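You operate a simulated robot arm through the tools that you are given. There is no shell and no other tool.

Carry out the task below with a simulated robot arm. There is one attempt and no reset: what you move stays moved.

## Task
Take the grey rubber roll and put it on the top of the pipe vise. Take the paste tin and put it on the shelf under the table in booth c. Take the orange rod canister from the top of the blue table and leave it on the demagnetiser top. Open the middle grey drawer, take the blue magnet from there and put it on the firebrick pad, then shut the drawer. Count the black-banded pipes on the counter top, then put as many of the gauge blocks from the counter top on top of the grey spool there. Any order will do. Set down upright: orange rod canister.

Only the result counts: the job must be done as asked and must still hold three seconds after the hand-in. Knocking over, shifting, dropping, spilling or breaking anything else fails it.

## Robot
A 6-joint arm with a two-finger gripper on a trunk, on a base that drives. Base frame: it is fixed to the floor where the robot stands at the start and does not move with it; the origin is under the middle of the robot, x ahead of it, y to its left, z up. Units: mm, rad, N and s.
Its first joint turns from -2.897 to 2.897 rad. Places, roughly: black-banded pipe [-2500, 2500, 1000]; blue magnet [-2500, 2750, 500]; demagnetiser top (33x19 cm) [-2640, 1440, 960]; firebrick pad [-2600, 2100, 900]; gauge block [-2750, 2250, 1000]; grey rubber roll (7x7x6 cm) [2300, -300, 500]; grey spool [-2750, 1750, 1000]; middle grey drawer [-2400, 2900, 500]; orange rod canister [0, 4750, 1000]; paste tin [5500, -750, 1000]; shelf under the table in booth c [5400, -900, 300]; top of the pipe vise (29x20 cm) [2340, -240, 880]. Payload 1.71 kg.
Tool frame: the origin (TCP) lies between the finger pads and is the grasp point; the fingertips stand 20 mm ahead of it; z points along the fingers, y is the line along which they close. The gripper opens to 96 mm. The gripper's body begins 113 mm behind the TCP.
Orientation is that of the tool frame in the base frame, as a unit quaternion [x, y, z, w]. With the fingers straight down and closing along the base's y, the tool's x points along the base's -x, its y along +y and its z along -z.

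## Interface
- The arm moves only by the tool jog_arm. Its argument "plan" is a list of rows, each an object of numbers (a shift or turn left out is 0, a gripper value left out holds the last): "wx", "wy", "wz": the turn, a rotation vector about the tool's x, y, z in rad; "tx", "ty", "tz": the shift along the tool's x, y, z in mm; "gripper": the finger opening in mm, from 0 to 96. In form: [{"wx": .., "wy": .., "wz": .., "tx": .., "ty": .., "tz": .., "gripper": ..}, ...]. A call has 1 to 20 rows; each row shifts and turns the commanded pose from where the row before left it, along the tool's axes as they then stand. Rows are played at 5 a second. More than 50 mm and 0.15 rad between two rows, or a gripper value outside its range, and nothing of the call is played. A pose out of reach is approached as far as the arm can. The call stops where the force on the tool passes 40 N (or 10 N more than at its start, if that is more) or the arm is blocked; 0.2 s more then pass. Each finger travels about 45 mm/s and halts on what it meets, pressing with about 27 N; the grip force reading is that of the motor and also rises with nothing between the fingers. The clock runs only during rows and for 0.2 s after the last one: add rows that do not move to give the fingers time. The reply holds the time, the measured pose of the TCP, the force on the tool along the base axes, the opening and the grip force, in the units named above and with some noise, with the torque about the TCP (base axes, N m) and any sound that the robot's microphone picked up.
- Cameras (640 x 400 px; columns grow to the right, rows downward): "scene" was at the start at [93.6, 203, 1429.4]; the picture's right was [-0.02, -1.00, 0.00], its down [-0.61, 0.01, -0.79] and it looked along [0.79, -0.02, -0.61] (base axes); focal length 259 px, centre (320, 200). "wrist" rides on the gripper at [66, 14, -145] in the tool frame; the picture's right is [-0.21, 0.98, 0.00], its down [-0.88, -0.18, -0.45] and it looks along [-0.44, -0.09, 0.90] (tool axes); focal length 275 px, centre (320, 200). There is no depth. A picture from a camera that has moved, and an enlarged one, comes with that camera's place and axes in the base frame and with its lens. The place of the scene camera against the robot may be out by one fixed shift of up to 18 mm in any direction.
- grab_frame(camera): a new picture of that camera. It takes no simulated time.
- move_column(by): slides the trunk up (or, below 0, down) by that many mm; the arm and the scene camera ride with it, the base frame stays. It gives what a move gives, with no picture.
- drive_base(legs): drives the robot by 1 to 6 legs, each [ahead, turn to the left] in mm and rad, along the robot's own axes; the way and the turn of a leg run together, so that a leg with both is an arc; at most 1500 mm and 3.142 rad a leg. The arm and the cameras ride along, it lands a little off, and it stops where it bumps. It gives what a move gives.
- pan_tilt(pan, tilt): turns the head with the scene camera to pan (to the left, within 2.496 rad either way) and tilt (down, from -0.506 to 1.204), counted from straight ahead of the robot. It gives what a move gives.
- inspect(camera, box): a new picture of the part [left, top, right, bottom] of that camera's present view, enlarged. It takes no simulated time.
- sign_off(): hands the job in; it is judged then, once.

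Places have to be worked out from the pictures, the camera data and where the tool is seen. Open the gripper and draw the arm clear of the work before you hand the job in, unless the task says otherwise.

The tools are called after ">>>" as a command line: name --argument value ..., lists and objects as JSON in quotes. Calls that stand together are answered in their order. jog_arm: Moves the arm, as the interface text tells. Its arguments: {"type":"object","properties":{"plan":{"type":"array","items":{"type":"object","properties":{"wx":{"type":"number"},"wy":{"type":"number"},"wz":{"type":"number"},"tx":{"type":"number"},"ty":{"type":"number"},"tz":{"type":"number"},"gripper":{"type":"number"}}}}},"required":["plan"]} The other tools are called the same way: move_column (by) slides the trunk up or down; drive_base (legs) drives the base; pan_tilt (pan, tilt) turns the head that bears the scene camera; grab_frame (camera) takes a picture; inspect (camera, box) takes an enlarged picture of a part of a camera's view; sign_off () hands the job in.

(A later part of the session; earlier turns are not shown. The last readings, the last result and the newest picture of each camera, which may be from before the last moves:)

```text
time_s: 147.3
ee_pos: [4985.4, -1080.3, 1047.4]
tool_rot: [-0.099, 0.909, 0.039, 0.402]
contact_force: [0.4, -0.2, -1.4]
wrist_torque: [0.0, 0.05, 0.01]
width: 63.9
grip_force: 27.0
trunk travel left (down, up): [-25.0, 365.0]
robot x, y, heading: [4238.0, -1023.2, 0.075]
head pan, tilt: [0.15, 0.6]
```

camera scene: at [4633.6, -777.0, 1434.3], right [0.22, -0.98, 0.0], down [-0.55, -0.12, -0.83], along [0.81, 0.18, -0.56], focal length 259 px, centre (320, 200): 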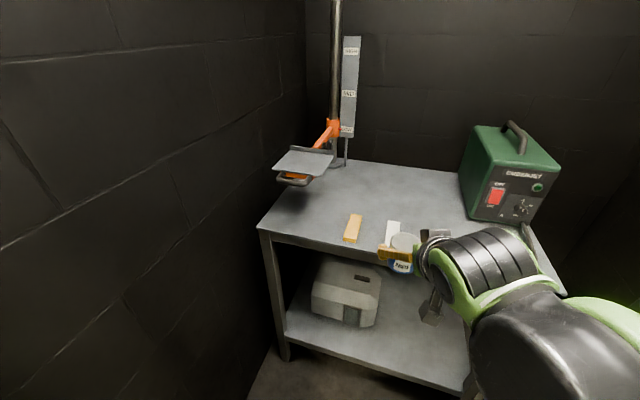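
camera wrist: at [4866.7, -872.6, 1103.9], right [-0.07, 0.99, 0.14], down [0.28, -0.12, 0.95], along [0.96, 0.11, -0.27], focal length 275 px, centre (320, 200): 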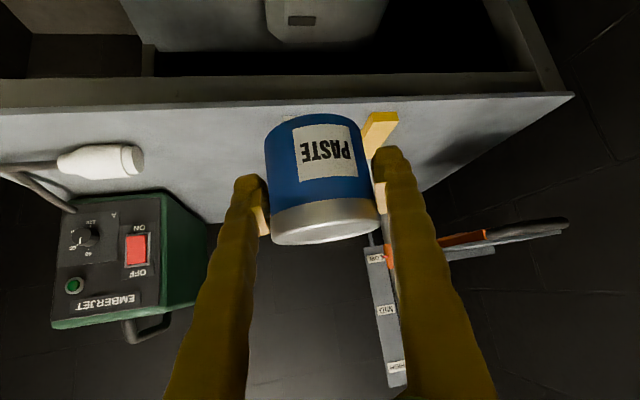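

Now I lower the tin in front of the table; first 480 mm.

>>> jog_arm --plan '[{"tx": 35.5, "tz": 32.3}, {"tx": 35.5, "tz": 32.3}, {"tx": 35.5, "tz": 32.3}, {"tx": 35.5, "tz": 32.3}, {"tx": 35.5, "tz": 32.3}, {"tx": 35.5, "tz": 32.3}, {"tx": 35.5, "tz": 32.3}, {"tx": 35.5, "tz": 32.3}, {"tx": 35.5, "tz": 32.3}, {"tx": 35.5, "tz": 32.3}, {}]'

>>> grab_frame --camera "wrist"

>>> grab_frame --camera "scene"

```text
time_s: 149.7
ee_pos: [5004.7, -1090.6, 583.0]
tool_rot: [-0.099, 0.91, 0.039, 0.401]
contact_force: [-0.2, 0.4, -1.6]
wrist_torque: [0.0, 0.03, 0.0]
width: 63.6
grip_force: 27.1
out of reach, approached as far as the arm can: row 10
trunk travel left (down, up): [-25.0, 365.0]
robot x, y, heading: [4235.9, -1026.4, 0.076]
head pan, tilt: [0.15, 0.6]
```

```text
taken
camera wrist: at [4853.5, -1106.6, 633.9], right [-0.07, 0.99, 0.14], down [0.3, -0.12, 0.95], along [0.95, 0.11, -0.28], focal length 275 px, centre (320, 200)
```

wrist: 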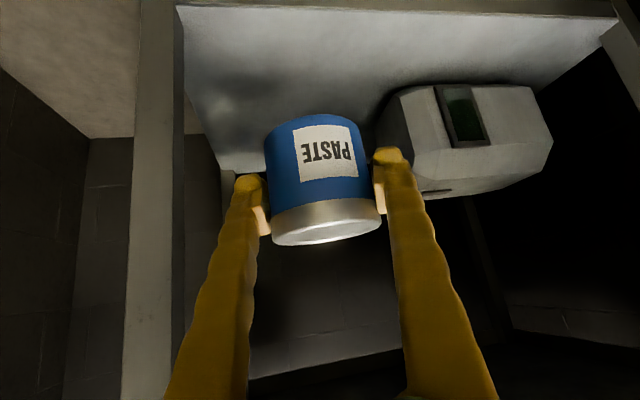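

```text
taken
camera scene: at [4314.0, -800.1, 1433.3], right [0.22, -0.97, 0.0], down [-0.56, -0.13, -0.82], along [0.8, 0.18, -0.58], focal length 259 px, centre (320, 200)
```

scene: 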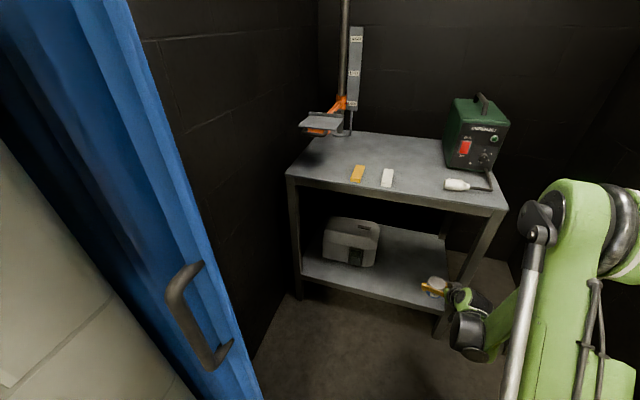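

At this tilt the arm needs more reach to get lower. I drive 80 mm ahead, then go forward over the shelf while descending.

>>> drive_base --legs '[[80, 0]]'

>>> jog_arm --plan '[{"tx": -30, "tz": 33.3}, {"tx": -30, "tz": 33.3}, {"tx": 17.5, "tz": 40.2}, {"tx": 17.5, "tz": 40.2}, {"tx": 17.5, "tz": 40.2}, {}]'

>>> grab_frame --camera "wrist"

>>> grab_frame --camera "scene"

```text
time_s: 150.9
ee_pos: [5087.6, -1086.2, 583.4]
tool_rot: [-0.099, 0.91, 0.04, 0.401]
contact_force: [-0.7, -0.4, -1.5]
wrist_torque: [0.02, 0.02, 0.0]
width: 63.2
grip_force: 26.8
trunk travel left (down, up): [-25.0, 365.0]
robot x, y, heading: [4320.2, -1020.1, 0.076]
head pan, tilt: [0.15, 0.6]
```

```text
time_s: 152.3
ee_pos: [5218.4, -1057.7, 479.4]
tool_rot: [-0.098, 0.907, 0.039, 0.408]
contact_force: [1.0, -0.2, -1.6]
wrist_torque: [-0.02, 0.02, 0.01]
width: 62.7
grip_force: 26.8
trunk travel left (down, up): [-25.0, 365.0]
robot x, y, heading: [4321.8, -1016.4, 0.072]
head pan, tilt: [0.15, 0.6]
```

```text
taken
camera wrist: at [5067.2, -1073.9, 526.9], right [-0.07, 0.99, 0.14], down [0.28, -0.12, 0.95], along [0.96, 0.11, -0.27], focal length 275 px, centre (320, 200)
```

wrist: 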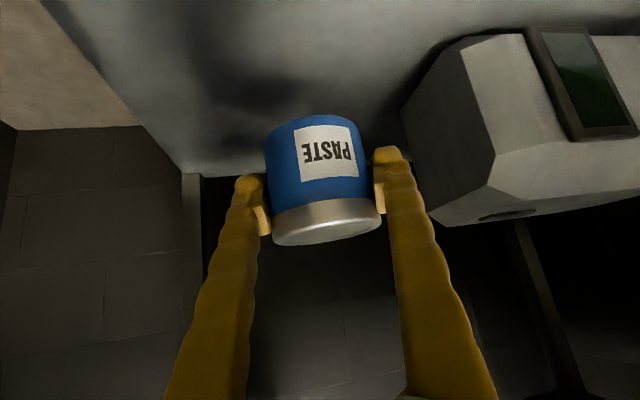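

```text
taken
camera scene: at [4397.9, -794.0, 1433.3], right [0.22, -0.98, 0.0], down [-0.56, -0.13, -0.82], along [0.8, 0.18, -0.58], focal length 259 px, centre (320, 200)
```

scene: 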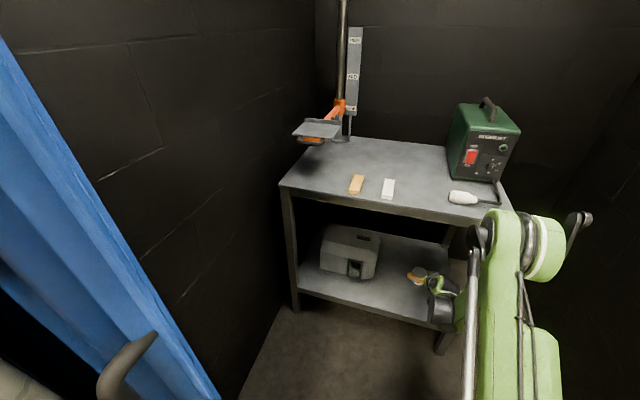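

Over the shelf now at z=479 with the box well to the left. I continue down toward the shelf, checking for the low-reach limit.

>>> jog_arm --plan '[{"tx": 24.2, "tz": 39.5}, {"tx": 24.2, "tz": 39.5}, {"tx": 24.2, "tz": 39.5}, {}]'

>>> grab_frame --camera "wrist"

>>> inspect --camera "scene" --box '[360, 230, 480, 350]'

```text
time_s: 153.3
ee_pos: [5260.4, -1047.6, 345.3]
tool_rot: [-0.097, 0.907, 0.038, 0.409]
contact_force: [-0.6, 0.2, -2.0]
wrist_torque: [-0.02, 0.04, -0.01]
width: 62.9
grip_force: 26.9
trunk travel left (down, up): [-25.0, 365.0]
robot x, y, heading: [4319.8, -1019.5, 0.074]
head pan, tilt: [0.15, 0.6]
```

```text
taken
camera wrist: at [5109.2, -1064.0, 393.2], right [-0.07, 0.99, 0.14], down [0.28, -0.12, 0.95], along [0.96, 0.11, -0.27], focal length 275 px, centre (320, 200)
```

wrist: 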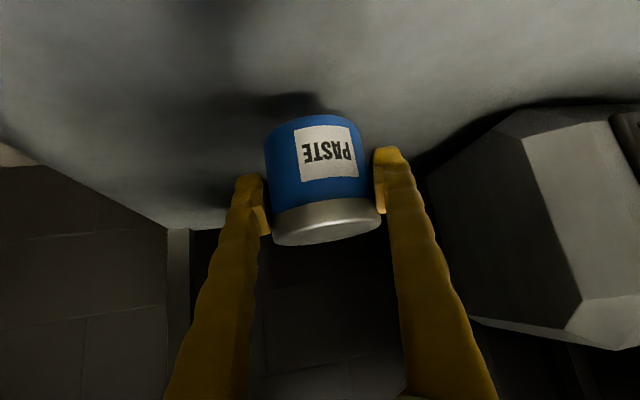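

```text
3.33 times, centred on (420, 290) of scene
camera zoom: at [4397.9, -794.0, 1433.3], right [0.22, -0.98, 0.0], down [-0.56, -0.13, -0.82], along [0.8, 0.18, -0.58], focal length 863 px, centre (-13, -100)
```

zoom: 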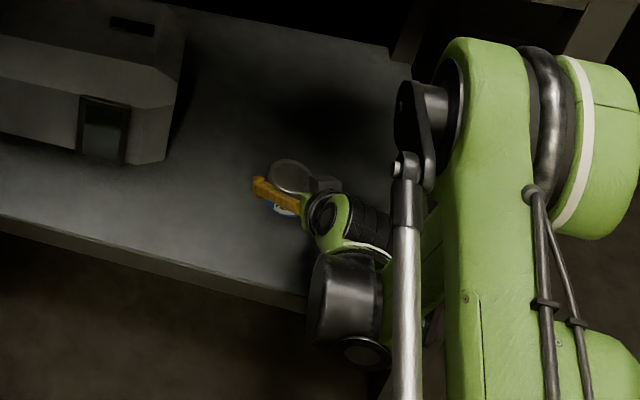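

About 44 mm to go. I lower 30 mm, then creep.

>>> jog_arm --plan '[{"tx": 11.2, "tz": 10}, {"tx": 7.5, "tz": 6.6}, {"tx": 3.7, "tz": 3.3}, {}]'

>>> inspect --camera "wrist" --box '[220, 60, 420, 260]'

```text
time_s: 154.3
ee_pos: [5260.7, -1050.1, 313.8]
tool_rot: [-0.099, 0.907, 0.04, 0.407]
contact_force: [-0.1, 0.3, -1.9]
wrist_torque: [0.02, 0.02, 0.0]
width: 62.5
grip_force: 27.6
trunk travel left (down, up): [-25.0, 365.0]
robot x, y, heading: [4319.4, -1020.6, 0.071]
head pan, tilt: [0.15, 0.6]
```

```text
2.00 times, centred on (320, 160) of wrist
camera zoom: at [5108.7, -1065.5, 361.8], right [-0.07, 0.99, 0.14], down [0.28, -0.12, 0.95], along [0.96, 0.11, -0.27], focal length 551 px, centre (320, 280)
```

zoom: 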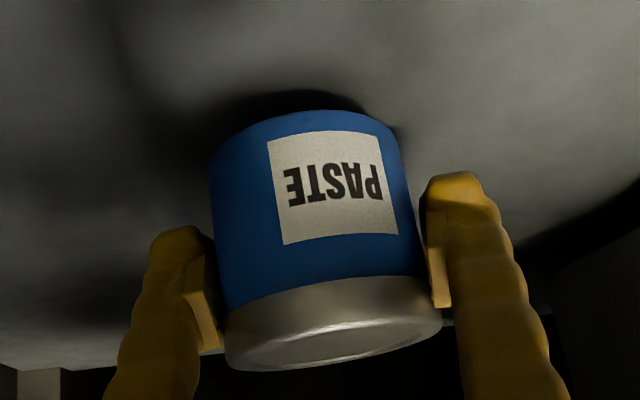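

>>> jog_arm --plan '[{"tx": 1.5, "tz": 1.33}, {"tx": 1.5, "tz": 1.33}, {"tx": 1.5, "tz": 1.33}, {"tx": 1.5, "tz": 1.33}, {}]'

>>> inspect --camera "wrist" --box '[220, 60, 420, 260]'

```text
time_s: 155.5
ee_pos: [5260.3, -1050.2, 304.0]
tool_rot: [-0.098, 0.907, 0.039, 0.408]
contact_force: [0.2, -0.1, -2.3]
wrist_torque: [-0.01, 0.0, -0.03]
width: 62.5
grip_force: 26.8
trunk travel left (down, up): [-25.0, 365.0]
robot x, y, heading: [4318.8, -1015.3, 0.074]
head pan, tilt: [0.15, 0.6]
```

```text
2.00 times, centred on (320, 160) of wrist
camera zoom: at [5108.9, -1066.6, 352.6], right [-0.07, 0.99, 0.14], down [0.28, -0.12, 0.95], along [0.96, 0.11, -0.27], focal length 551 px, centre (320, 280)
```

zoom: 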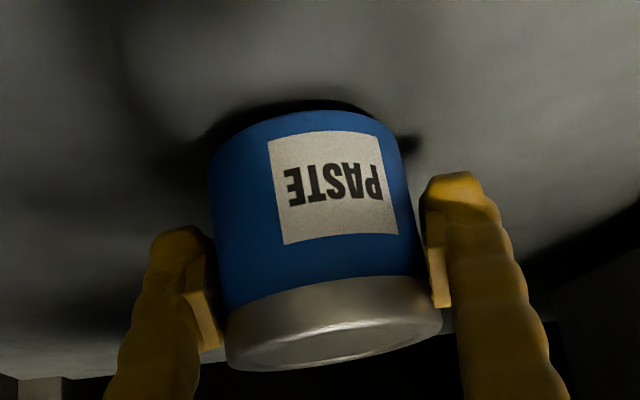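

The contact shadow is tightening; I keep creeping down in 1.5 mm steps.

>>> jog_arm --plan '[{"tx": 1.1, "tz": 1.0}, {"tx": 1.1, "tz": 1.0}, {"tx": 1.1, "tz": 1.0}, {"tx": 1.1, "tz": 1.0}, {}]'

>>> inspect --camera "wrist" --box '[220, 60, 420, 260]'

```text
time_s: 156.7
ee_pos: [5258.7, -1049.6, 303.2]
tool_rot: [-0.098, 0.907, 0.04, 0.408]
contact_force: [-0.6, 0.0, -1.9]
wrist_torque: [-0.01, 0.02, -0.01]
width: 62.3
grip_force: 27.0
out of reach, approached as far as the arm can: row 4
trunk travel left (down, up): [-25.0, 365.0]
robot x, y, heading: [4325.5, -1018.0, 0.071]
head pan, tilt: [0.15, 0.6]
```

```text
2.00 times, centred on (320, 160) of wrist
camera zoom: at [5107.8, -1065.4, 351.2], right [-0.07, 0.99, 0.14], down [0.28, -0.12, 0.95], along [0.96, 0.11, -0.27], focal length 551 px, centre (320, 280)
```

zoom: 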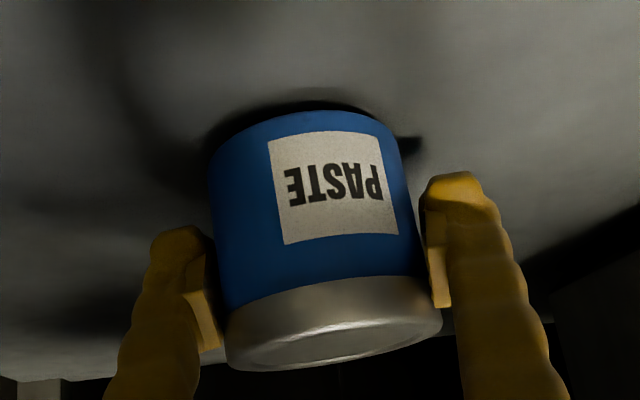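

The arm is at its reach limit, so I use the trunk column to lower the last millimetres.

>>> move_column --by -4

>>> inspect --camera "wrist" --box '[220, 60, 420, 260]'

```text
time_s: 157.2
ee_pos: [5259.1, -1049.6, 300.2]
tool_rot: [-0.098, 0.907, 0.039, 0.408]
contact_force: [-0.2, 0.4, -2.1]
wrist_torque: [0.01, 0.03, 0.02]
width: 62.0
grip_force: 26.9
trunk travel left (down, up): [-21.0, 369.0]
robot x, y, heading: [4318.7, -1014.4, 0.07]
head pan, tilt: [0.15, 0.6]
```

```text
2.00 times, centred on (320, 160) of wrist
camera zoom: at [5107.8, -1065.5, 347.2], right [-0.07, 0.99, 0.14], down [0.28, -0.12, 0.95], along [0.96, 0.11, -0.27], focal length 551 px, centre (320, 280)
```

zoom: 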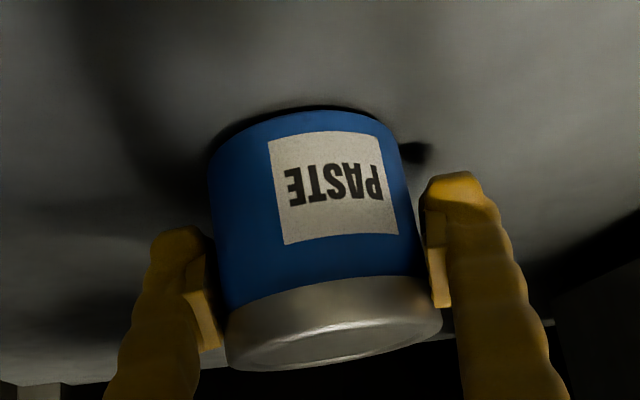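

>>> move_column --by -3

>>> inspect --camera "wrist" --box '[220, 60, 420, 260]'

```text
time_s: 157.7
ee_pos: [5260.1, -1050.2, 295.3]
tool_rot: [-0.098, 0.907, 0.039, 0.408]
contact_force: [0.1, -0.5, -1.5]
wrist_torque: [-0.03, -0.02, 0.01]
width: 62.1
grip_force: 27.4
trunk travel left (down, up): [-18.0, 372.0]
robot x, y, heading: [4321.1, -1018.6, 0.073]
head pan, tilt: [0.15, 0.6]
```

```text
2.00 times, centred on (320, 160) of wrist
camera zoom: at [5107.8, -1065.5, 344.2], right [-0.07, 0.99, 0.14], down [0.28, -0.12, 0.95], along [0.96, 0.11, -0.27], focal length 551 px, centre (320, 280)
```

zoom: 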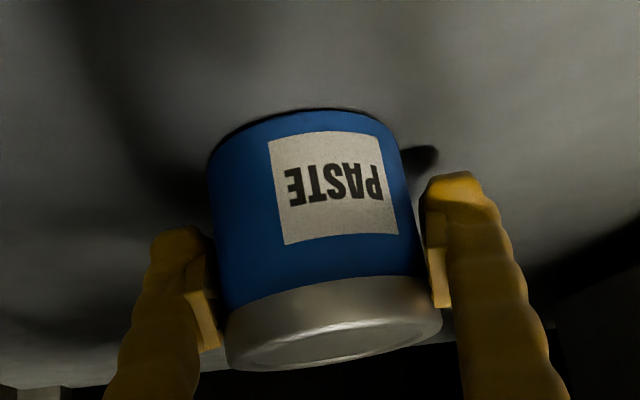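

Nearly touching; two more mm down.

>>> move_column --by -2

>>> inspect --camera "wrist" --box '[220, 60, 420, 260]'

```text
time_s: 158.2
ee_pos: [5258.6, -1049.7, 295.6]
tool_rot: [-0.098, 0.907, 0.039, 0.408]
contact_force: [-4.7, -3.2, 16.8]
wrist_torque: [0.5, 0.19, 0.14]
width: 62.4
grip_force: 27.1
trunk travel left (down, up): [-16.0, 374.0]
robot x, y, heading: [4315.2, -1020.4, 0.072]
head pan, tilt: [0.15, 0.6]
```

```text
2.00 times, centred on (320, 160) of wrist
camera zoom: at [5107.6, -1065.7, 343.5], right [-0.07, 0.99, 0.14], down [0.28, -0.12, 0.95], along [0.96, 0.11, -0.27], focal length 551 px, centre (320, 280)
```

zoom: 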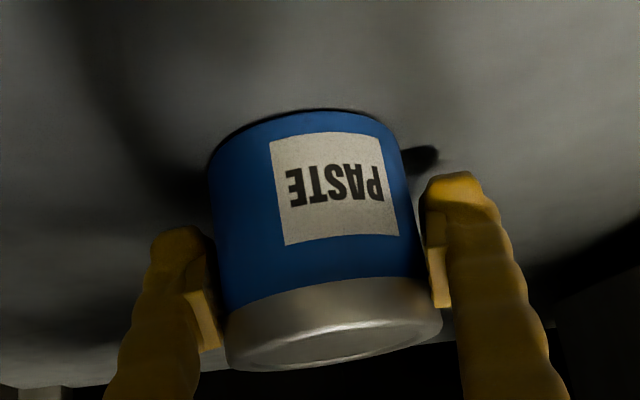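

Contact at 17 N: it is down. I release.

>>> jog_arm --plan '[{"gripper": 75}, {"gripper": 85}, {"gripper": 96}, {}, {}]'

>>> grab_frame --camera "wrist"

```text
time_s: 159.4
ee_pos: [5259.9, -1050.1, 293.8]
tool_rot: [-0.098, 0.907, 0.038, 0.407]
contact_force: [0.4, 0.6, -0.2]
wrist_torque: [-0.03, -0.02, -0.01]
width: 95.9
grip_force: 0.1
trunk travel left (down, up): [-16.0, 374.0]
robot x, y, heading: [4317.8, -1021.0, 0.072]
head pan, tilt: [0.15, 0.6]
```

```text
taken
camera wrist: at [5107.7, -1065.5, 342.3], right [-0.07, 0.99, 0.14], down [0.28, -0.12, 0.95], along [0.96, 0.11, -0.27], focal length 275 px, centre (320, 200)
```

wrist: 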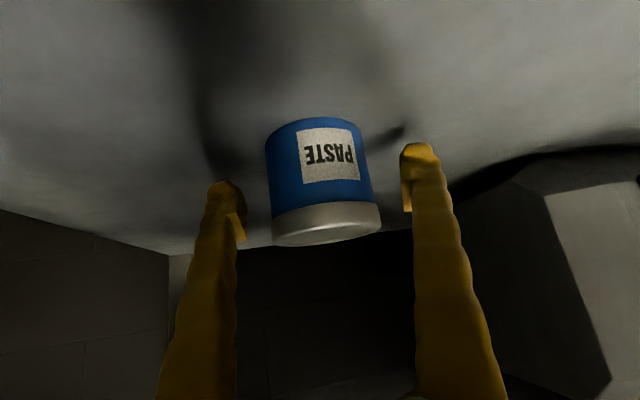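

Tin stands on the shelf. I raise the column 80 mm straight up to clear it, then back the base away.

>>> move_column --by 80

>>> drive_base --legs '[[-330, 0]]'

>>> grab_frame --camera "wrist"

>>> grab_frame --camera "scene"

```text
time_s: 160.6
ee_pos: [5258.8, -1048.6, 374.2]
tool_rot: [-0.098, 0.907, 0.038, 0.407]
contact_force: [0.3, 0.0, -0.6]
wrist_torque: [0.0, -0.02, -0.01]
width: 96.1
grip_force: 0.0
trunk travel left (down, up): [-96.0, 294.0]
robot x, y, heading: [4321.6, -1019.9, 0.076]
head pan, tilt: [0.15, 0.6]
```

```text
time_s: 163.5
ee_pos: [4917.6, -1073.1, 374.0]
tool_rot: [-0.099, 0.907, 0.039, 0.407]
contact_force: [-0.8, 0.5, -0.2]
wrist_torque: [0.01, 0.02, -0.01]
width: 96.3
grip_force: 0.0
trunk travel left (down, up): [-96.0, 294.0]
robot x, y, heading: [3979.6, -1044.8, 0.074]
head pan, tilt: [0.15, 0.6]
```

```text
taken
camera wrist: at [4767.6, -1089.7, 422.3], right [-0.07, 0.99, 0.14], down [0.28, -0.12, 0.95], along [0.96, 0.11, -0.27], focal length 275 px, centre (320, 200)
```

wrist: 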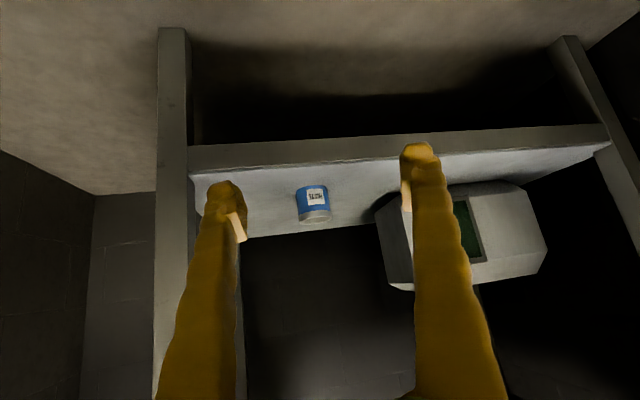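

```text
taken
camera scene: at [4058.4, -818.9, 1504.2], right [0.22, -0.97, 0.0], down [-0.56, -0.13, -0.82], along [0.8, 0.18, -0.58], focal length 259 px, centre (320, 200)
```

scene: 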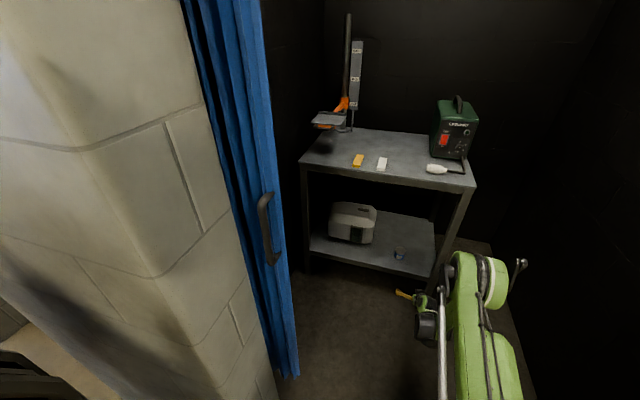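

The tin stands upright on the shelf. Now I fold the arm up into a travel pose.

>>> jog_arm --plan '[{"tx": -35.9, "tz": -31.9}, {"tx": -35.9, "tz": -31.9}, {"tx": -35.9, "tz": -31.9}, {"tx": -35.9, "tz": -31.9}, {"tx": -35.9, "tz": -31.9}, {"tx": -35.9, "tz": -31.9}, {"tx": -35.9, "tz": -31.9}, {"tx": -35.9, "tz": -31.9}, {"tx": -35.9, "tz": -31.9}, {"tx": -35.9, "tz": -31.9}, {"tx": -35.9, "tz": -31.9}, {"tx": -35.9, "tz": -31.9}, {"tx": -35.9, "tz": -31.9}, {"tx": -35.9, "tz": -31.9}, {}]'

>>> jog_arm --plan '[{"tx": 29.2, "tz": -32.9}, {"tx": 29.2, "tz": -32.9}, {"tx": 29.2, "tz": -32.9}, {"tx": 29.2, "tz": -32.9}, {"tx": 29.2, "tz": -32.9}, {"tx": 29.2, "tz": -32.9}, {"tx": 29.2, "tz": -32.9}, {"tx": 29.2, "tz": -32.9}, {"wy": 0.14}, {"wy": 0.14}, {"wy": 0.14}, {"wy": 0.14}, {"wy": 0.14}, {"wy": 0.14}, {"wz": 0.13}, {}]'

```text
time_s: 166.7
ee_pos: [4902.8, -1066.2, 1061.2]
tool_rot: [-0.099, 0.904, 0.039, 0.413]
contact_force: [-1.2, 0.0, -0.7]
wrist_torque: [0.01, 0.03, -0.01]
width: 96.1
grip_force: 0.0
trunk travel left (down, up): [-96.0, 294.0]
robot x, y, heading: [3979.7, -1037.0, 0.069]
head pan, tilt: [0.15, 0.6]
```

```text
time_s: 170.1
ee_pos: [4559.1, -1142.2, 1055.2]
tool_rot: [-0.04, 0.999, -0.006, 0.009]
contact_force: [0.0, 0.5, -0.5]
wrist_torque: [0.0, 0.05, -0.01]
width: 96.0
grip_force: 0.0
trunk travel left (down, up): [-96.0, 294.0]
robot x, y, heading: [3977.7, -1046.3, 0.076]
head pan, tilt: [0.15, 0.6]
```

I centre the arm, then back out of the booth, and drive toward the blue table along the free aisle west of the vise.

>>> jog_arm --plan '[{"ty": 47}, {"ty": 47}, {"ty": 46}, {"tx": 45}, {"tx": 45}, {}]'

>>> drive_base --legs '[[-1450, 0], [-1000, 0], [0, 1.75]]'

>>> pan_tilt --pan 0.0 --tilt 0.25

>>> grab_frame --camera "scene"

```text
time_s: 171.5
ee_pos: [4462.0, -1010.0, 1049.3]
tool_rot: [-0.041, 0.999, -0.004, 0.009]
contact_force: [0.5, 0.2, 0.3]
wrist_torque: [-0.01, 0.13, -0.02]
width: 96.0
grip_force: 0.0
trunk travel left (down, up): [-96.0, 294.0]
robot x, y, heading: [3979.9, -1044.1, 0.072]
head pan, tilt: [0.15, 0.6]
```

```text
time_s: 194.5
ee_pos: [1424.0, -714.1, 1050.0]
tool_rot: [0.785, -0.62, -0.004, -0.009]
contact_force: [-0.2, -0.2, 0.0]
wrist_torque: [0.0, 0.02, 0.03]
width: 95.8
grip_force: 0.0
trunk travel left (down, up): [-96.0, 294.0]
robot x, y, heading: [1529.2, -1183.9, 1.797]
head pan, tilt: [0.15, 0.6]
```

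```text
time_s: 195.3
ee_pos: [1424.8, -714.0, 1051.1]
tool_rot: [0.785, -0.62, -0.005, -0.01]
contact_force: [0.1, 1.6, 0.3]
wrist_torque: [-0.4, -0.11, -0.03]
width: 96.1
grip_force: 0.0
trunk travel left (down, up): [-96.0, 294.0]
robot x, y, heading: [1530.1, -1184.1, 1.801]
head pan, tilt: [0.0, 0.25]
```

```text
taken
camera scene: at [1318.9, -1141.9, 1535.6], right [0.97, 0.22, 0.0], down [0.06, -0.26, -0.96], along [-0.21, 0.94, -0.27], focal length 259 px, centre (320, 200)
```

scene: 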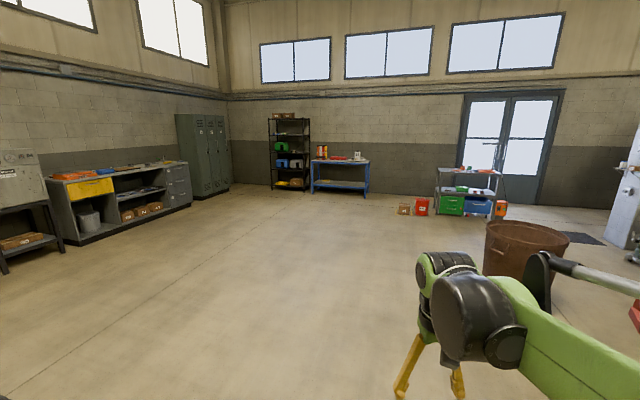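

The floor is clear. I drive about 4.1 m toward the blue table.

>>> drive_base --legs '[[0, 0.03], [1400, 0], [1400, 0], [1300, 0]]'

>>> grab_frame --camera "scene"

```text
time_s: 222.9
ee_pos: [538.0, 3274.8, 1057.3]
tool_rot: [0.783, -0.622, -0.01, -0.013]
contact_force: [-0.6, 0.2, 0.2]
wrist_torque: [-0.02, -0.03, 0.0]
width: 95.9
grip_force: 0.0
trunk travel left (down, up): [-96.0, 294.0]
robot x, y, heading: [642.5, 2816.6, 1.793]
head pan, tilt: [0.0, 0.25]
```

```text
taken
camera scene: at [430.7, 2854.2, 1536.3], right [0.98, 0.22, 0.0], down [0.06, -0.26, -0.97], along [-0.21, 0.94, -0.26], focal length 259 px, centre (320, 200)
```

scene: 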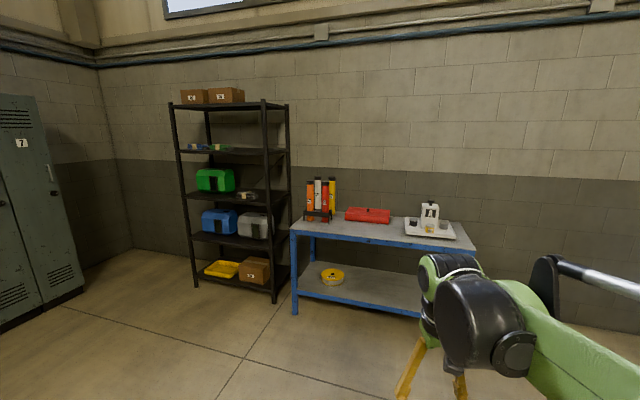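

>>> inspect --camera "scene" --box '[280, 160, 400, 240]'

>>> inspect --camera "scene" --box '[280, 170, 480, 320]'

```text
5.00 times, centred on (340, 200) of scene
camera zoom: at [430.7, 2854.2, 1536.3], right [0.98, 0.22, 0.0], down [0.06, -0.26, -0.97], along [-0.21, 0.94, -0.26], focal length 1294 px, centre (220, 200)
```

zoom: 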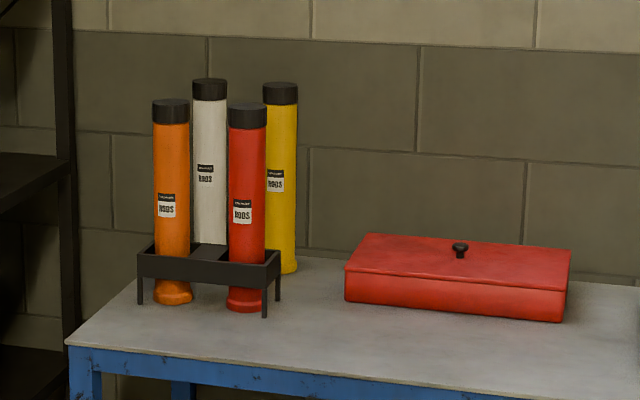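

```text
2.67 times, centred on (380, 245) of scene
camera zoom: at [430.7, 2854.2, 1536.3], right [0.98, 0.22, 0.0], down [0.06, -0.26, -0.97], along [-0.21, 0.94, -0.26], focal length 690 px, centre (160, 80)
```

zoom: 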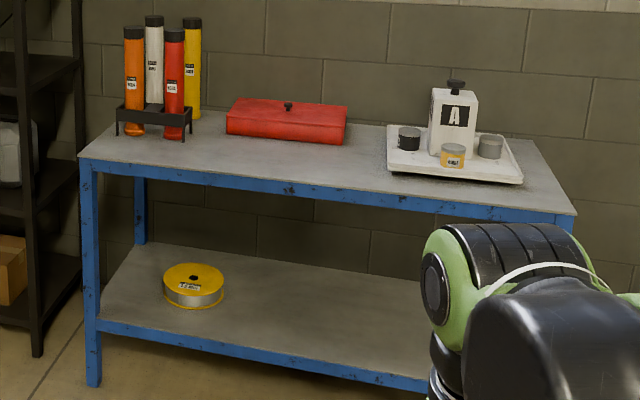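

The orange canister is at the front-left of a 2×2 rack on the blue table (≈55 mm dia, ≈300 mm tall). I drive to a spot in front of it, about 800 mm away, facing the table.

>>> drive_base --legs '[[0, 0.38], [1120, 0], [0, -0.6]]'

>>> pan_tilt --pan 0.1 --tilt 0.4

>>> grab_frame --camera "scene"

>>> grab_frame --camera "wrist"

```text
time_s: 234.9
ee_pos: [-37.6, 4193.2, 1062.9]
tool_rot: [0.724, -0.69, -0.014, -0.019]
contact_force: [-0.3, 0.4, -0.4]
wrist_torque: [0.01, 0.03, 0.0]
width: 96.0
grip_force: 0.1
trunk travel left (down, up): [-96.0, 294.0]
robot x, y, heading: [-23.5, 3742.4, 1.613]
head pan, tilt: [0.0, 0.25]
```

```text
time_s: 235.6
ee_pos: [-37.8, 4172.6, 1072.4]
tool_rot: [0.723, -0.69, -0.02, -0.026]
contact_force: [-0.2, 0.9, -1.1]
wrist_torque: [-0.05, 0.02, 0.03]
width: 95.7
grip_force: 0.1
trunk travel left (down, up): [-96.0, 294.0]
robot x, y, heading: [-22.6, 3742.6, 1.604]
head pan, tilt: [0.099, 0.4]
```

```text
taken
camera scene: at [-227.4, 3768.5, 1524.4], right [0.99, 0.14, 0.0], down [0.05, -0.37, -0.93], along [-0.13, 0.92, -0.37], focal length 259 px, centre (320, 200)
```

scene: 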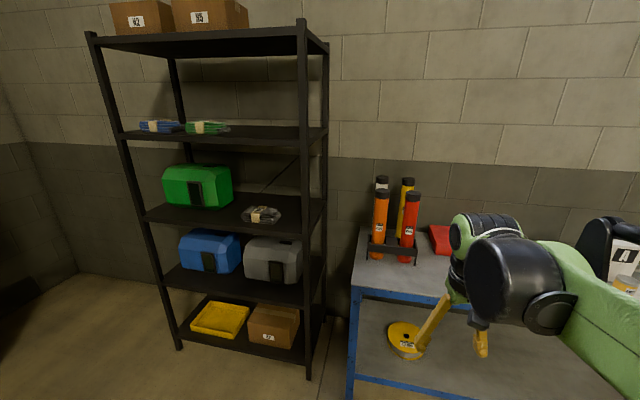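

```text
taken
camera wrist: at [-49.1, 4098.7, 1212.8], right [-0.99, 0.16, 0.0], down [0.14, 0.85, 0.5], along [0.08, 0.5, -0.86], focal length 275 px, centre (320, 200)
```

wrist: 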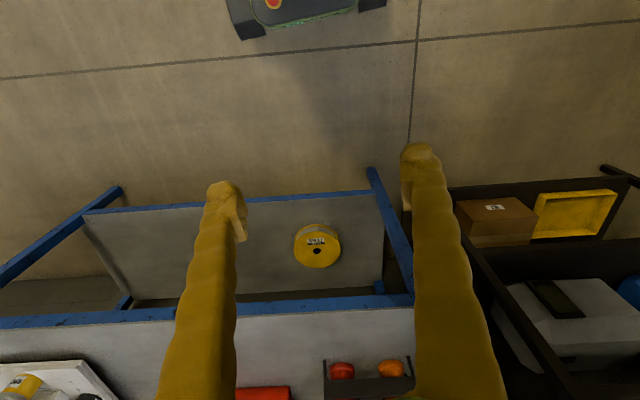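

I zoom both cameras on the rack to triangulate the orange canister.

>>> inspect --camera "scene" --box '[350, 165, 430, 275]'

>>> inspect --camera "wrist" --box '[300, 320, 440, 400]'

```text
3.64 times, centred on (390, 220) of scene
camera zoom: at [-227.4, 3768.5, 1524.4], right [0.99, 0.14, 0.0], down [0.05, -0.37, -0.93], along [-0.13, 0.92, -0.37], focal length 941 px, centre (66, 127)
```

zoom: 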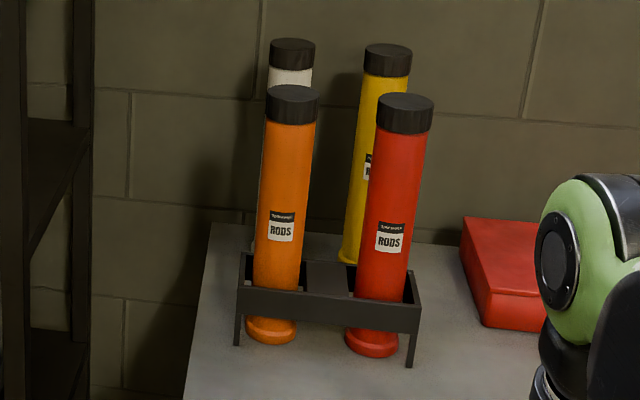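

```text
4.57 times, centred on (370, 360) of wrist
camera zoom: at [-49.1, 4098.7, 1212.8], right [-0.99, 0.16, 0.0], down [0.14, 0.85, 0.5], along [0.08, 0.5, -0.86], focal length 1258 px, centre (91, -531)
```

zoom: 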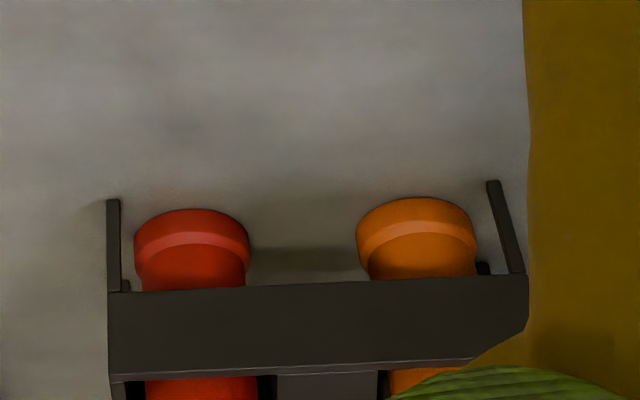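

The rays suggest the table top is lower (~820) and the canister further (y≈4800), but the baseline is poor. I tilt the tool forward to get a better wrist view.

>>> jog_arm --plan '[{"tx": -45}, {"tx": -45}, {"tx": -45}, {"wy": -0.14}, {"wy": -0.14}, {"wy": -0.14}, {"wy": -0.14}, {"wy": -0.14}, {"wy": -0.14}, {"wy": -0.14}, {"wy": -0.12}, {}]'

>>> grab_frame --camera "wrist"

>>> grab_frame --camera "scene"

```text
time_s: 238.2
ee_pos: [-45.8, 4326.9, 1070.8]
tool_rot: [0.609, -0.577, -0.391, -0.378]
contact_force: [-0.6, -0.5, 2.0]
wrist_torque: [-0.16, -0.01, 0.04]
width: 96.0
grip_force: 0.1
trunk travel left (down, up): [-96.0, 294.0]
robot x, y, heading: [-19.9, 3740.4, 1.614]
head pan, tilt: [0.099, 0.4]
```

```text
taken
camera wrist: at [-51.7, 4168.8, 1070.9], right [-0.98, 0.04, 0.18], down [0.18, -0.04, 0.98], along [0.04, 1.0, 0.03], focal length 275 px, centre (320, 200)
```

wrist: 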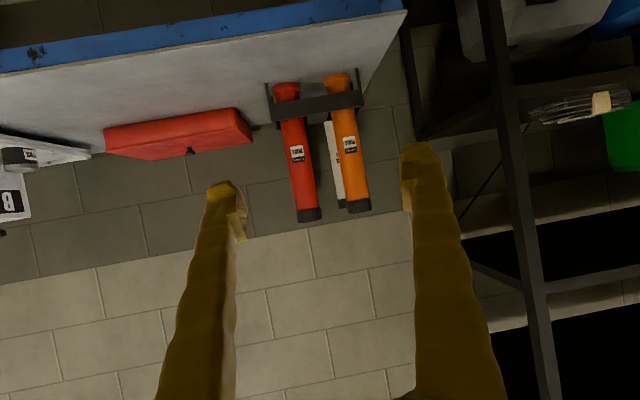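

```text
taken
camera scene: at [-229.1, 3812.0, 1522.6], right [0.99, 0.14, 0.0], down [0.05, -0.4, -0.92], along [-0.13, 0.91, -0.4], focal length 259 px, centre (320, 200)
```

scene: 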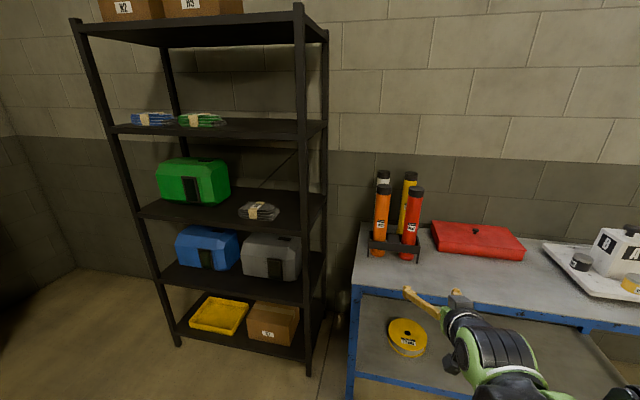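

>>> inspect --camera "wrist" --box '[250, 60, 410, 230]'

>>> inspect --camera "scene" --box '[340, 160, 450, 270]'

```text
2.35 times, centred on (330, 145) of wrist
camera zoom: at [-51.7, 4168.8, 1070.9], right [-0.98, 0.04, 0.18], down [0.18, -0.04, 0.98], along [0.04, 1.0, 0.03], focal length 648 px, centre (296, 329)
```

zoom: 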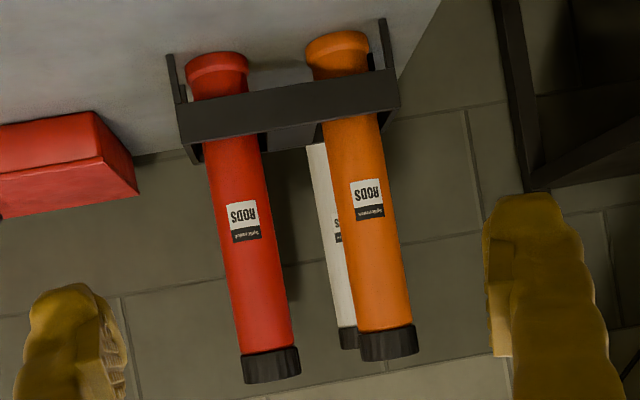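

```text
3.64 times, centred on (395, 215) of scene
camera zoom: at [-229.1, 3812.0, 1522.6], right [0.99, 0.14, 0.0], down [0.05, -0.4, -0.92], along [-0.13, 0.91, -0.4], focal length 941 px, centre (47, 146)
```

zoom: 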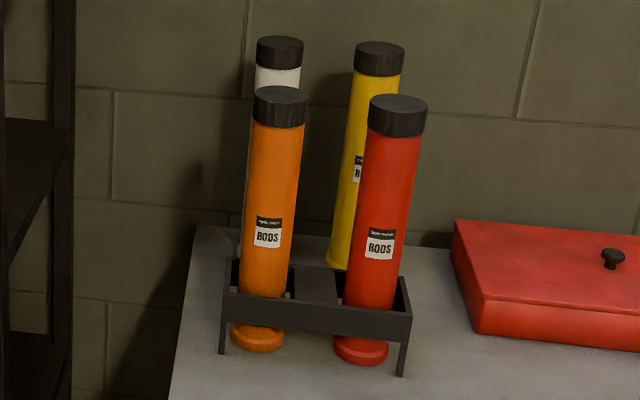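

Estimates put the canister base near (−115, 4860) with the table top at z≈800. I drive 230 mm closer and re-measure.

>>> drive_base --legs '[[230, 0]]'

>>> inspect --camera "wrist" --box '[220, 0, 460, 400]'

>>> grab_frame --camera "wrist"

>>> grab_frame --camera "scene"

```text
time_s: 240.4
ee_pos: [-51.6, 4536.8, 1084.5]
tool_rot: [0.604, -0.574, -0.397, -0.385]
contact_force: [-0.9, 0.0, -1.1]
wrist_torque: [0.1, -0.01, 0.01]
width: 96.0
grip_force: 0.0
trunk travel left (down, up): [-96.0, 294.0]
robot x, y, heading: [-32.9, 3982.0, 1.609]
head pan, tilt: [0.099, 0.4]
```

```text
1.00 times, centred on (340, 200) of wrist (not enlarged: the box is as wide or as high as the picture)
camera zoom: at [-59.0, 4378.7, 1080.6], right [-0.98, 0.04, 0.18], down [0.18, -0.06, 0.98], along [0.05, 1.0, 0.05], focal length 275 px, centre (300, 200)
```

zoom: 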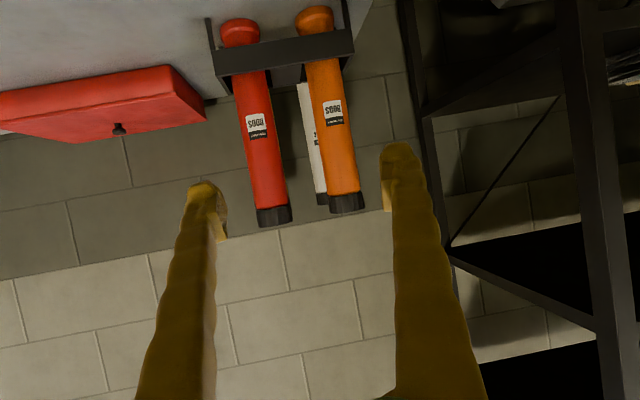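

```text
taken
camera wrist: at [-59.0, 4378.7, 1080.6], right [-0.98, 0.04, 0.18], down [0.18, -0.06, 0.98], along [0.05, 1.0, 0.05], focal length 275 px, centre (320, 200)
```

wrist: 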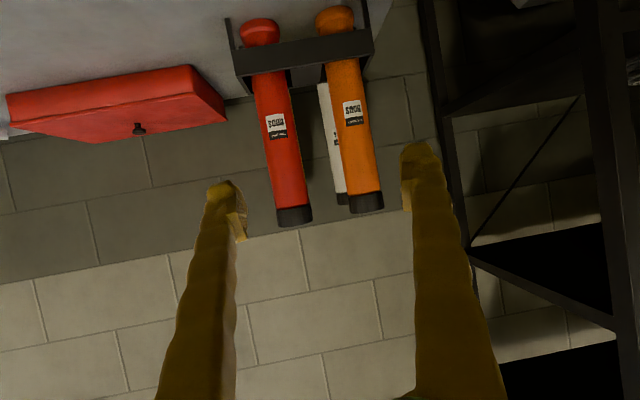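

```text
taken
camera scene: at [-236.6, 4007.4, 1524.2], right [0.99, 0.14, 0.0], down [0.05, -0.37, -0.93], along [-0.13, 0.92, -0.38], focal length 259 px, centre (320, 200)
```

scene: 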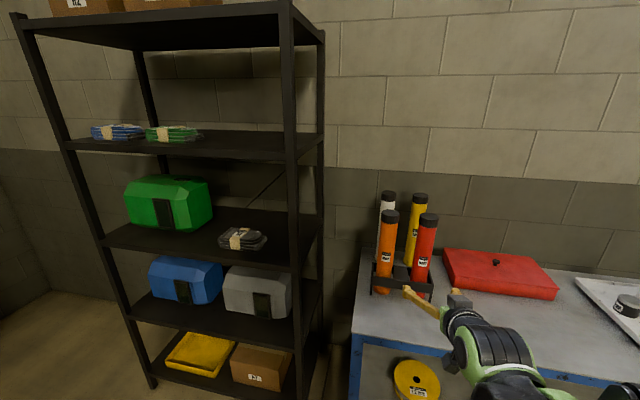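

Two wrist views triangulate cleanly: canister axis ≈ (−112, 4873), table z≈801, canister top ≈1137. I move to a pre-grasp ~155 mm short at z≈1050.

>>> jog_arm --plan '[{"tx": -9.6, "ty": 11.7, "tz": 44.8}, {"tx": -9.6, "ty": 11.7, "tz": 44.8}, {"tx": -9.6, "ty": 11.7, "tz": 44.8}, {"tx": -9.6, "ty": 11.7, "tz": 44.8}, {}]'

>>> grab_frame --camera "wrist"

>>> inspect --camera "scene" --box '[340, 170, 500, 330]'

```text
time_s: 241.6
ee_pos: [-104.4, 4725.2, 1040.4]
tool_rot: [0.605, -0.576, -0.393, -0.383]
contact_force: [-0.7, -1.0, -0.2]
wrist_torque: [0.03, -0.01, 0.03]
width: 95.9
grip_force: 0.1
trunk travel left (down, up): [-96.0, 294.0]
robot x, y, heading: [-30.2, 3984.1, 1.604]
head pan, tilt: [0.099, 0.4]
```

```text
taken
camera wrist: at [-110.4, 4567.6, 1038.5], right [-0.98, 0.04, 0.18], down [0.18, -0.05, 0.98], along [0.05, 1.0, 0.05], focal length 275 px, centre (320, 200)
```

wrist: 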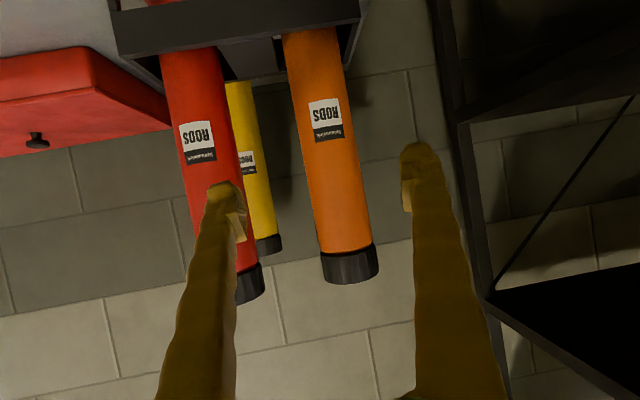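

```text
2.50 times, centred on (420, 250) of scene
camera zoom: at [-237.8, 4040.4, 1523.1], right [0.99, 0.14, 0.0], down [0.05, -0.39, -0.92], along [-0.13, 0.91, -0.4], focal length 647 px, centre (70, 75)
```

zoom: 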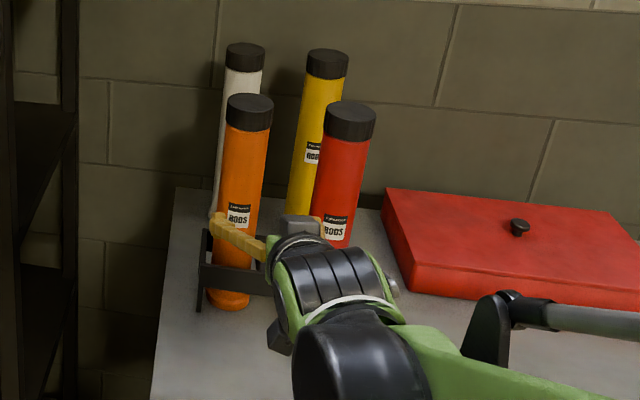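

Orange axis now measures (−116, 4874). I advance 147 mm with a 6 mm left correction and close gently.

>>> jog_arm --plan '[{"tx": -14.6, "ty": 3, "tz": 33.7}, {"tx": -14.6, "ty": 3, "tz": 33.7}, {"tx": -14.6, "tz": 33.7}, {"tx": -13, "tz": 30}, {}]'

>>> grab_frame --camera "wrist"

>>> inspect --camera "scene" --box '[340, 170, 500, 330]'

```text
time_s: 242.8
ee_pos: [-120.9, 4875.2, 1037.9]
tool_rot: [0.607, -0.577, -0.392, -0.381]
contact_force: [-0.2, 0.6, -0.2]
wrist_torque: [0.01, -0.03, -0.03]
width: 96.0
grip_force: 0.0
trunk travel left (down, up): [-96.0, 294.0]
robot x, y, heading: [-28.5, 3982.7, 1.61]
head pan, tilt: [0.099, 0.4]
```

```text
taken
camera wrist: at [-126.9, 4717.1, 1037.1], right [-0.98, 0.04, 0.18], down [0.18, -0.05, 0.98], along [0.05, 1.0, 0.04], focal length 275 px, centre (320, 200)
```

wrist: 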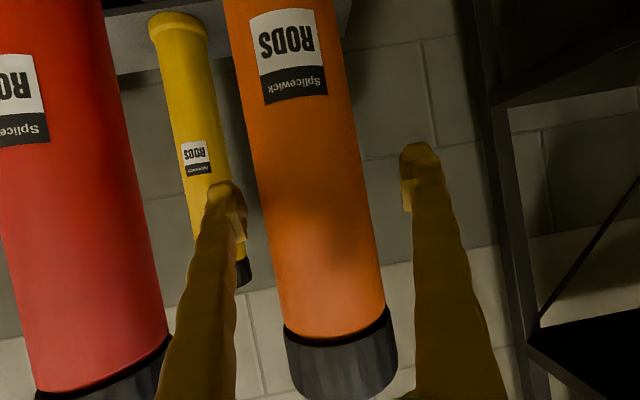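

```text
2.50 times, centred on (420, 250) of scene
camera zoom: at [-238.4, 4053.7, 1522.3], right [0.99, 0.14, 0.0], down [0.05, -0.4, -0.91], along [-0.13, 0.91, -0.4], focal length 647 px, centre (70, 75)
```

zoom: 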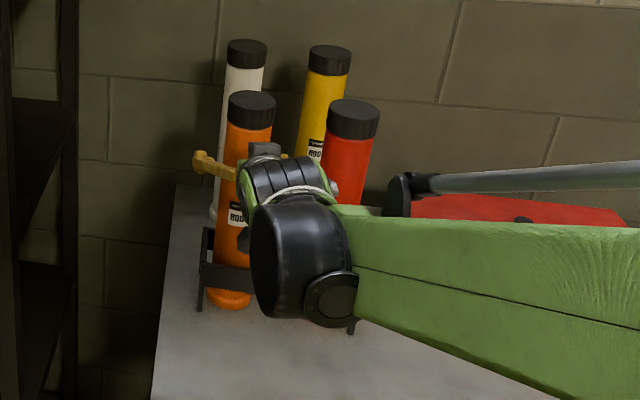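

The canister is ~6 mm toward +x of the finger centre; I correct that and close.

>>> jog_arm --plan '[{"ty": -6}, {}, {"gripper": 70}, {}, {"gripper": 45}, {}, {}, {}]'

>>> grab_frame --camera "wrist"

```text
time_s: 244.6
ee_pos: [-113.1, 4872.6, 1037.9]
tool_rot: [0.607, -0.577, -0.392, -0.381]
contact_force: [0.0, 0.6, 1.2]
wrist_torque: [0.05, 0.11, 0.03]
width: 59.6
grip_force: 27.0
trunk travel left (down, up): [-96.0, 294.0]
robot x, y, heading: [-34.5, 3980.7, 1.606]
head pan, tilt: [0.099, 0.4]
```

```text
taken
camera wrist: at [-120.3, 4715.9, 1037.2], right [-0.98, 0.04, 0.18], down [0.18, -0.05, 0.98], along [0.05, 1.0, 0.04], focal length 275 px, centre (320, 200)
```

wrist: 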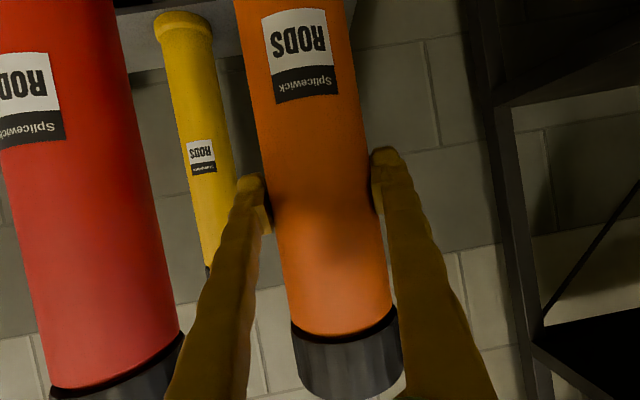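

Gripped at 59.6 mm. I lift straight up with the column in two stages.

>>> move_column --by 30

>>> grab_frame --camera "wrist"

>>> inspect --camera "scene" --box '[340, 170, 500, 330]'

```text
time_s: 245.3
ee_pos: [-114.8, 4873.9, 1067.5]
tool_rot: [0.607, -0.577, -0.392, -0.381]
contact_force: [0.3, -0.5, -2.6]
wrist_torque: [0.01, 0.02, 0.0]
width: 60.1
grip_force: 27.4
trunk travel left (down, up): [-126.0, 264.0]
robot x, y, heading: [-27.0, 3975.3, 1.604]
head pan, tilt: [0.099, 0.4]
```

```text
taken
camera wrist: at [-120.3, 4716.1, 1066.9], right [-0.98, 0.04, 0.18], down [0.18, -0.05, 0.98], along [0.05, 1.0, 0.04], focal length 275 px, centre (320, 200)
```

wrist: 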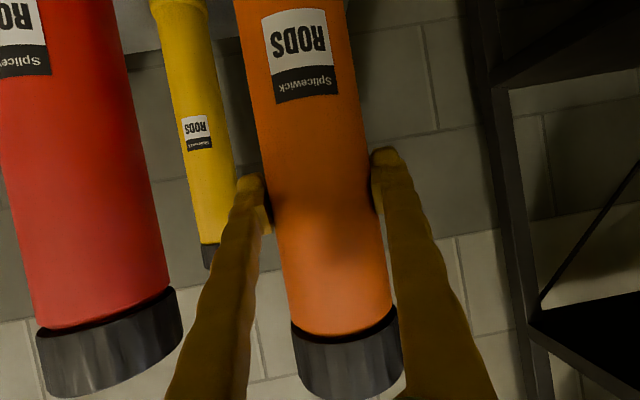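

```text
2.50 times, centred on (420, 250) of scene
camera zoom: at [-238.4, 4053.6, 1552.3], right [0.99, 0.14, 0.0], down [0.05, -0.4, -0.91], along [-0.13, 0.91, -0.4], focal length 647 px, centre (70, 75)
```

zoom: 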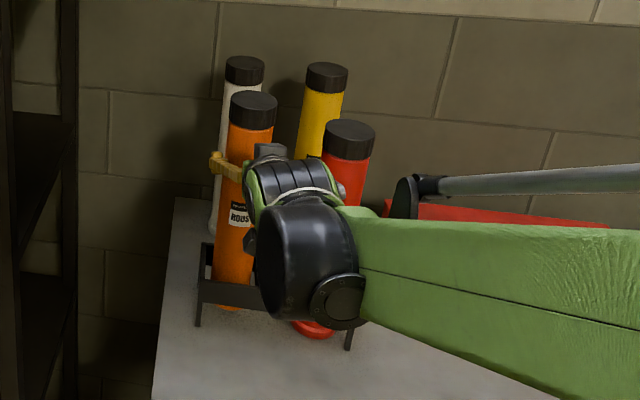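

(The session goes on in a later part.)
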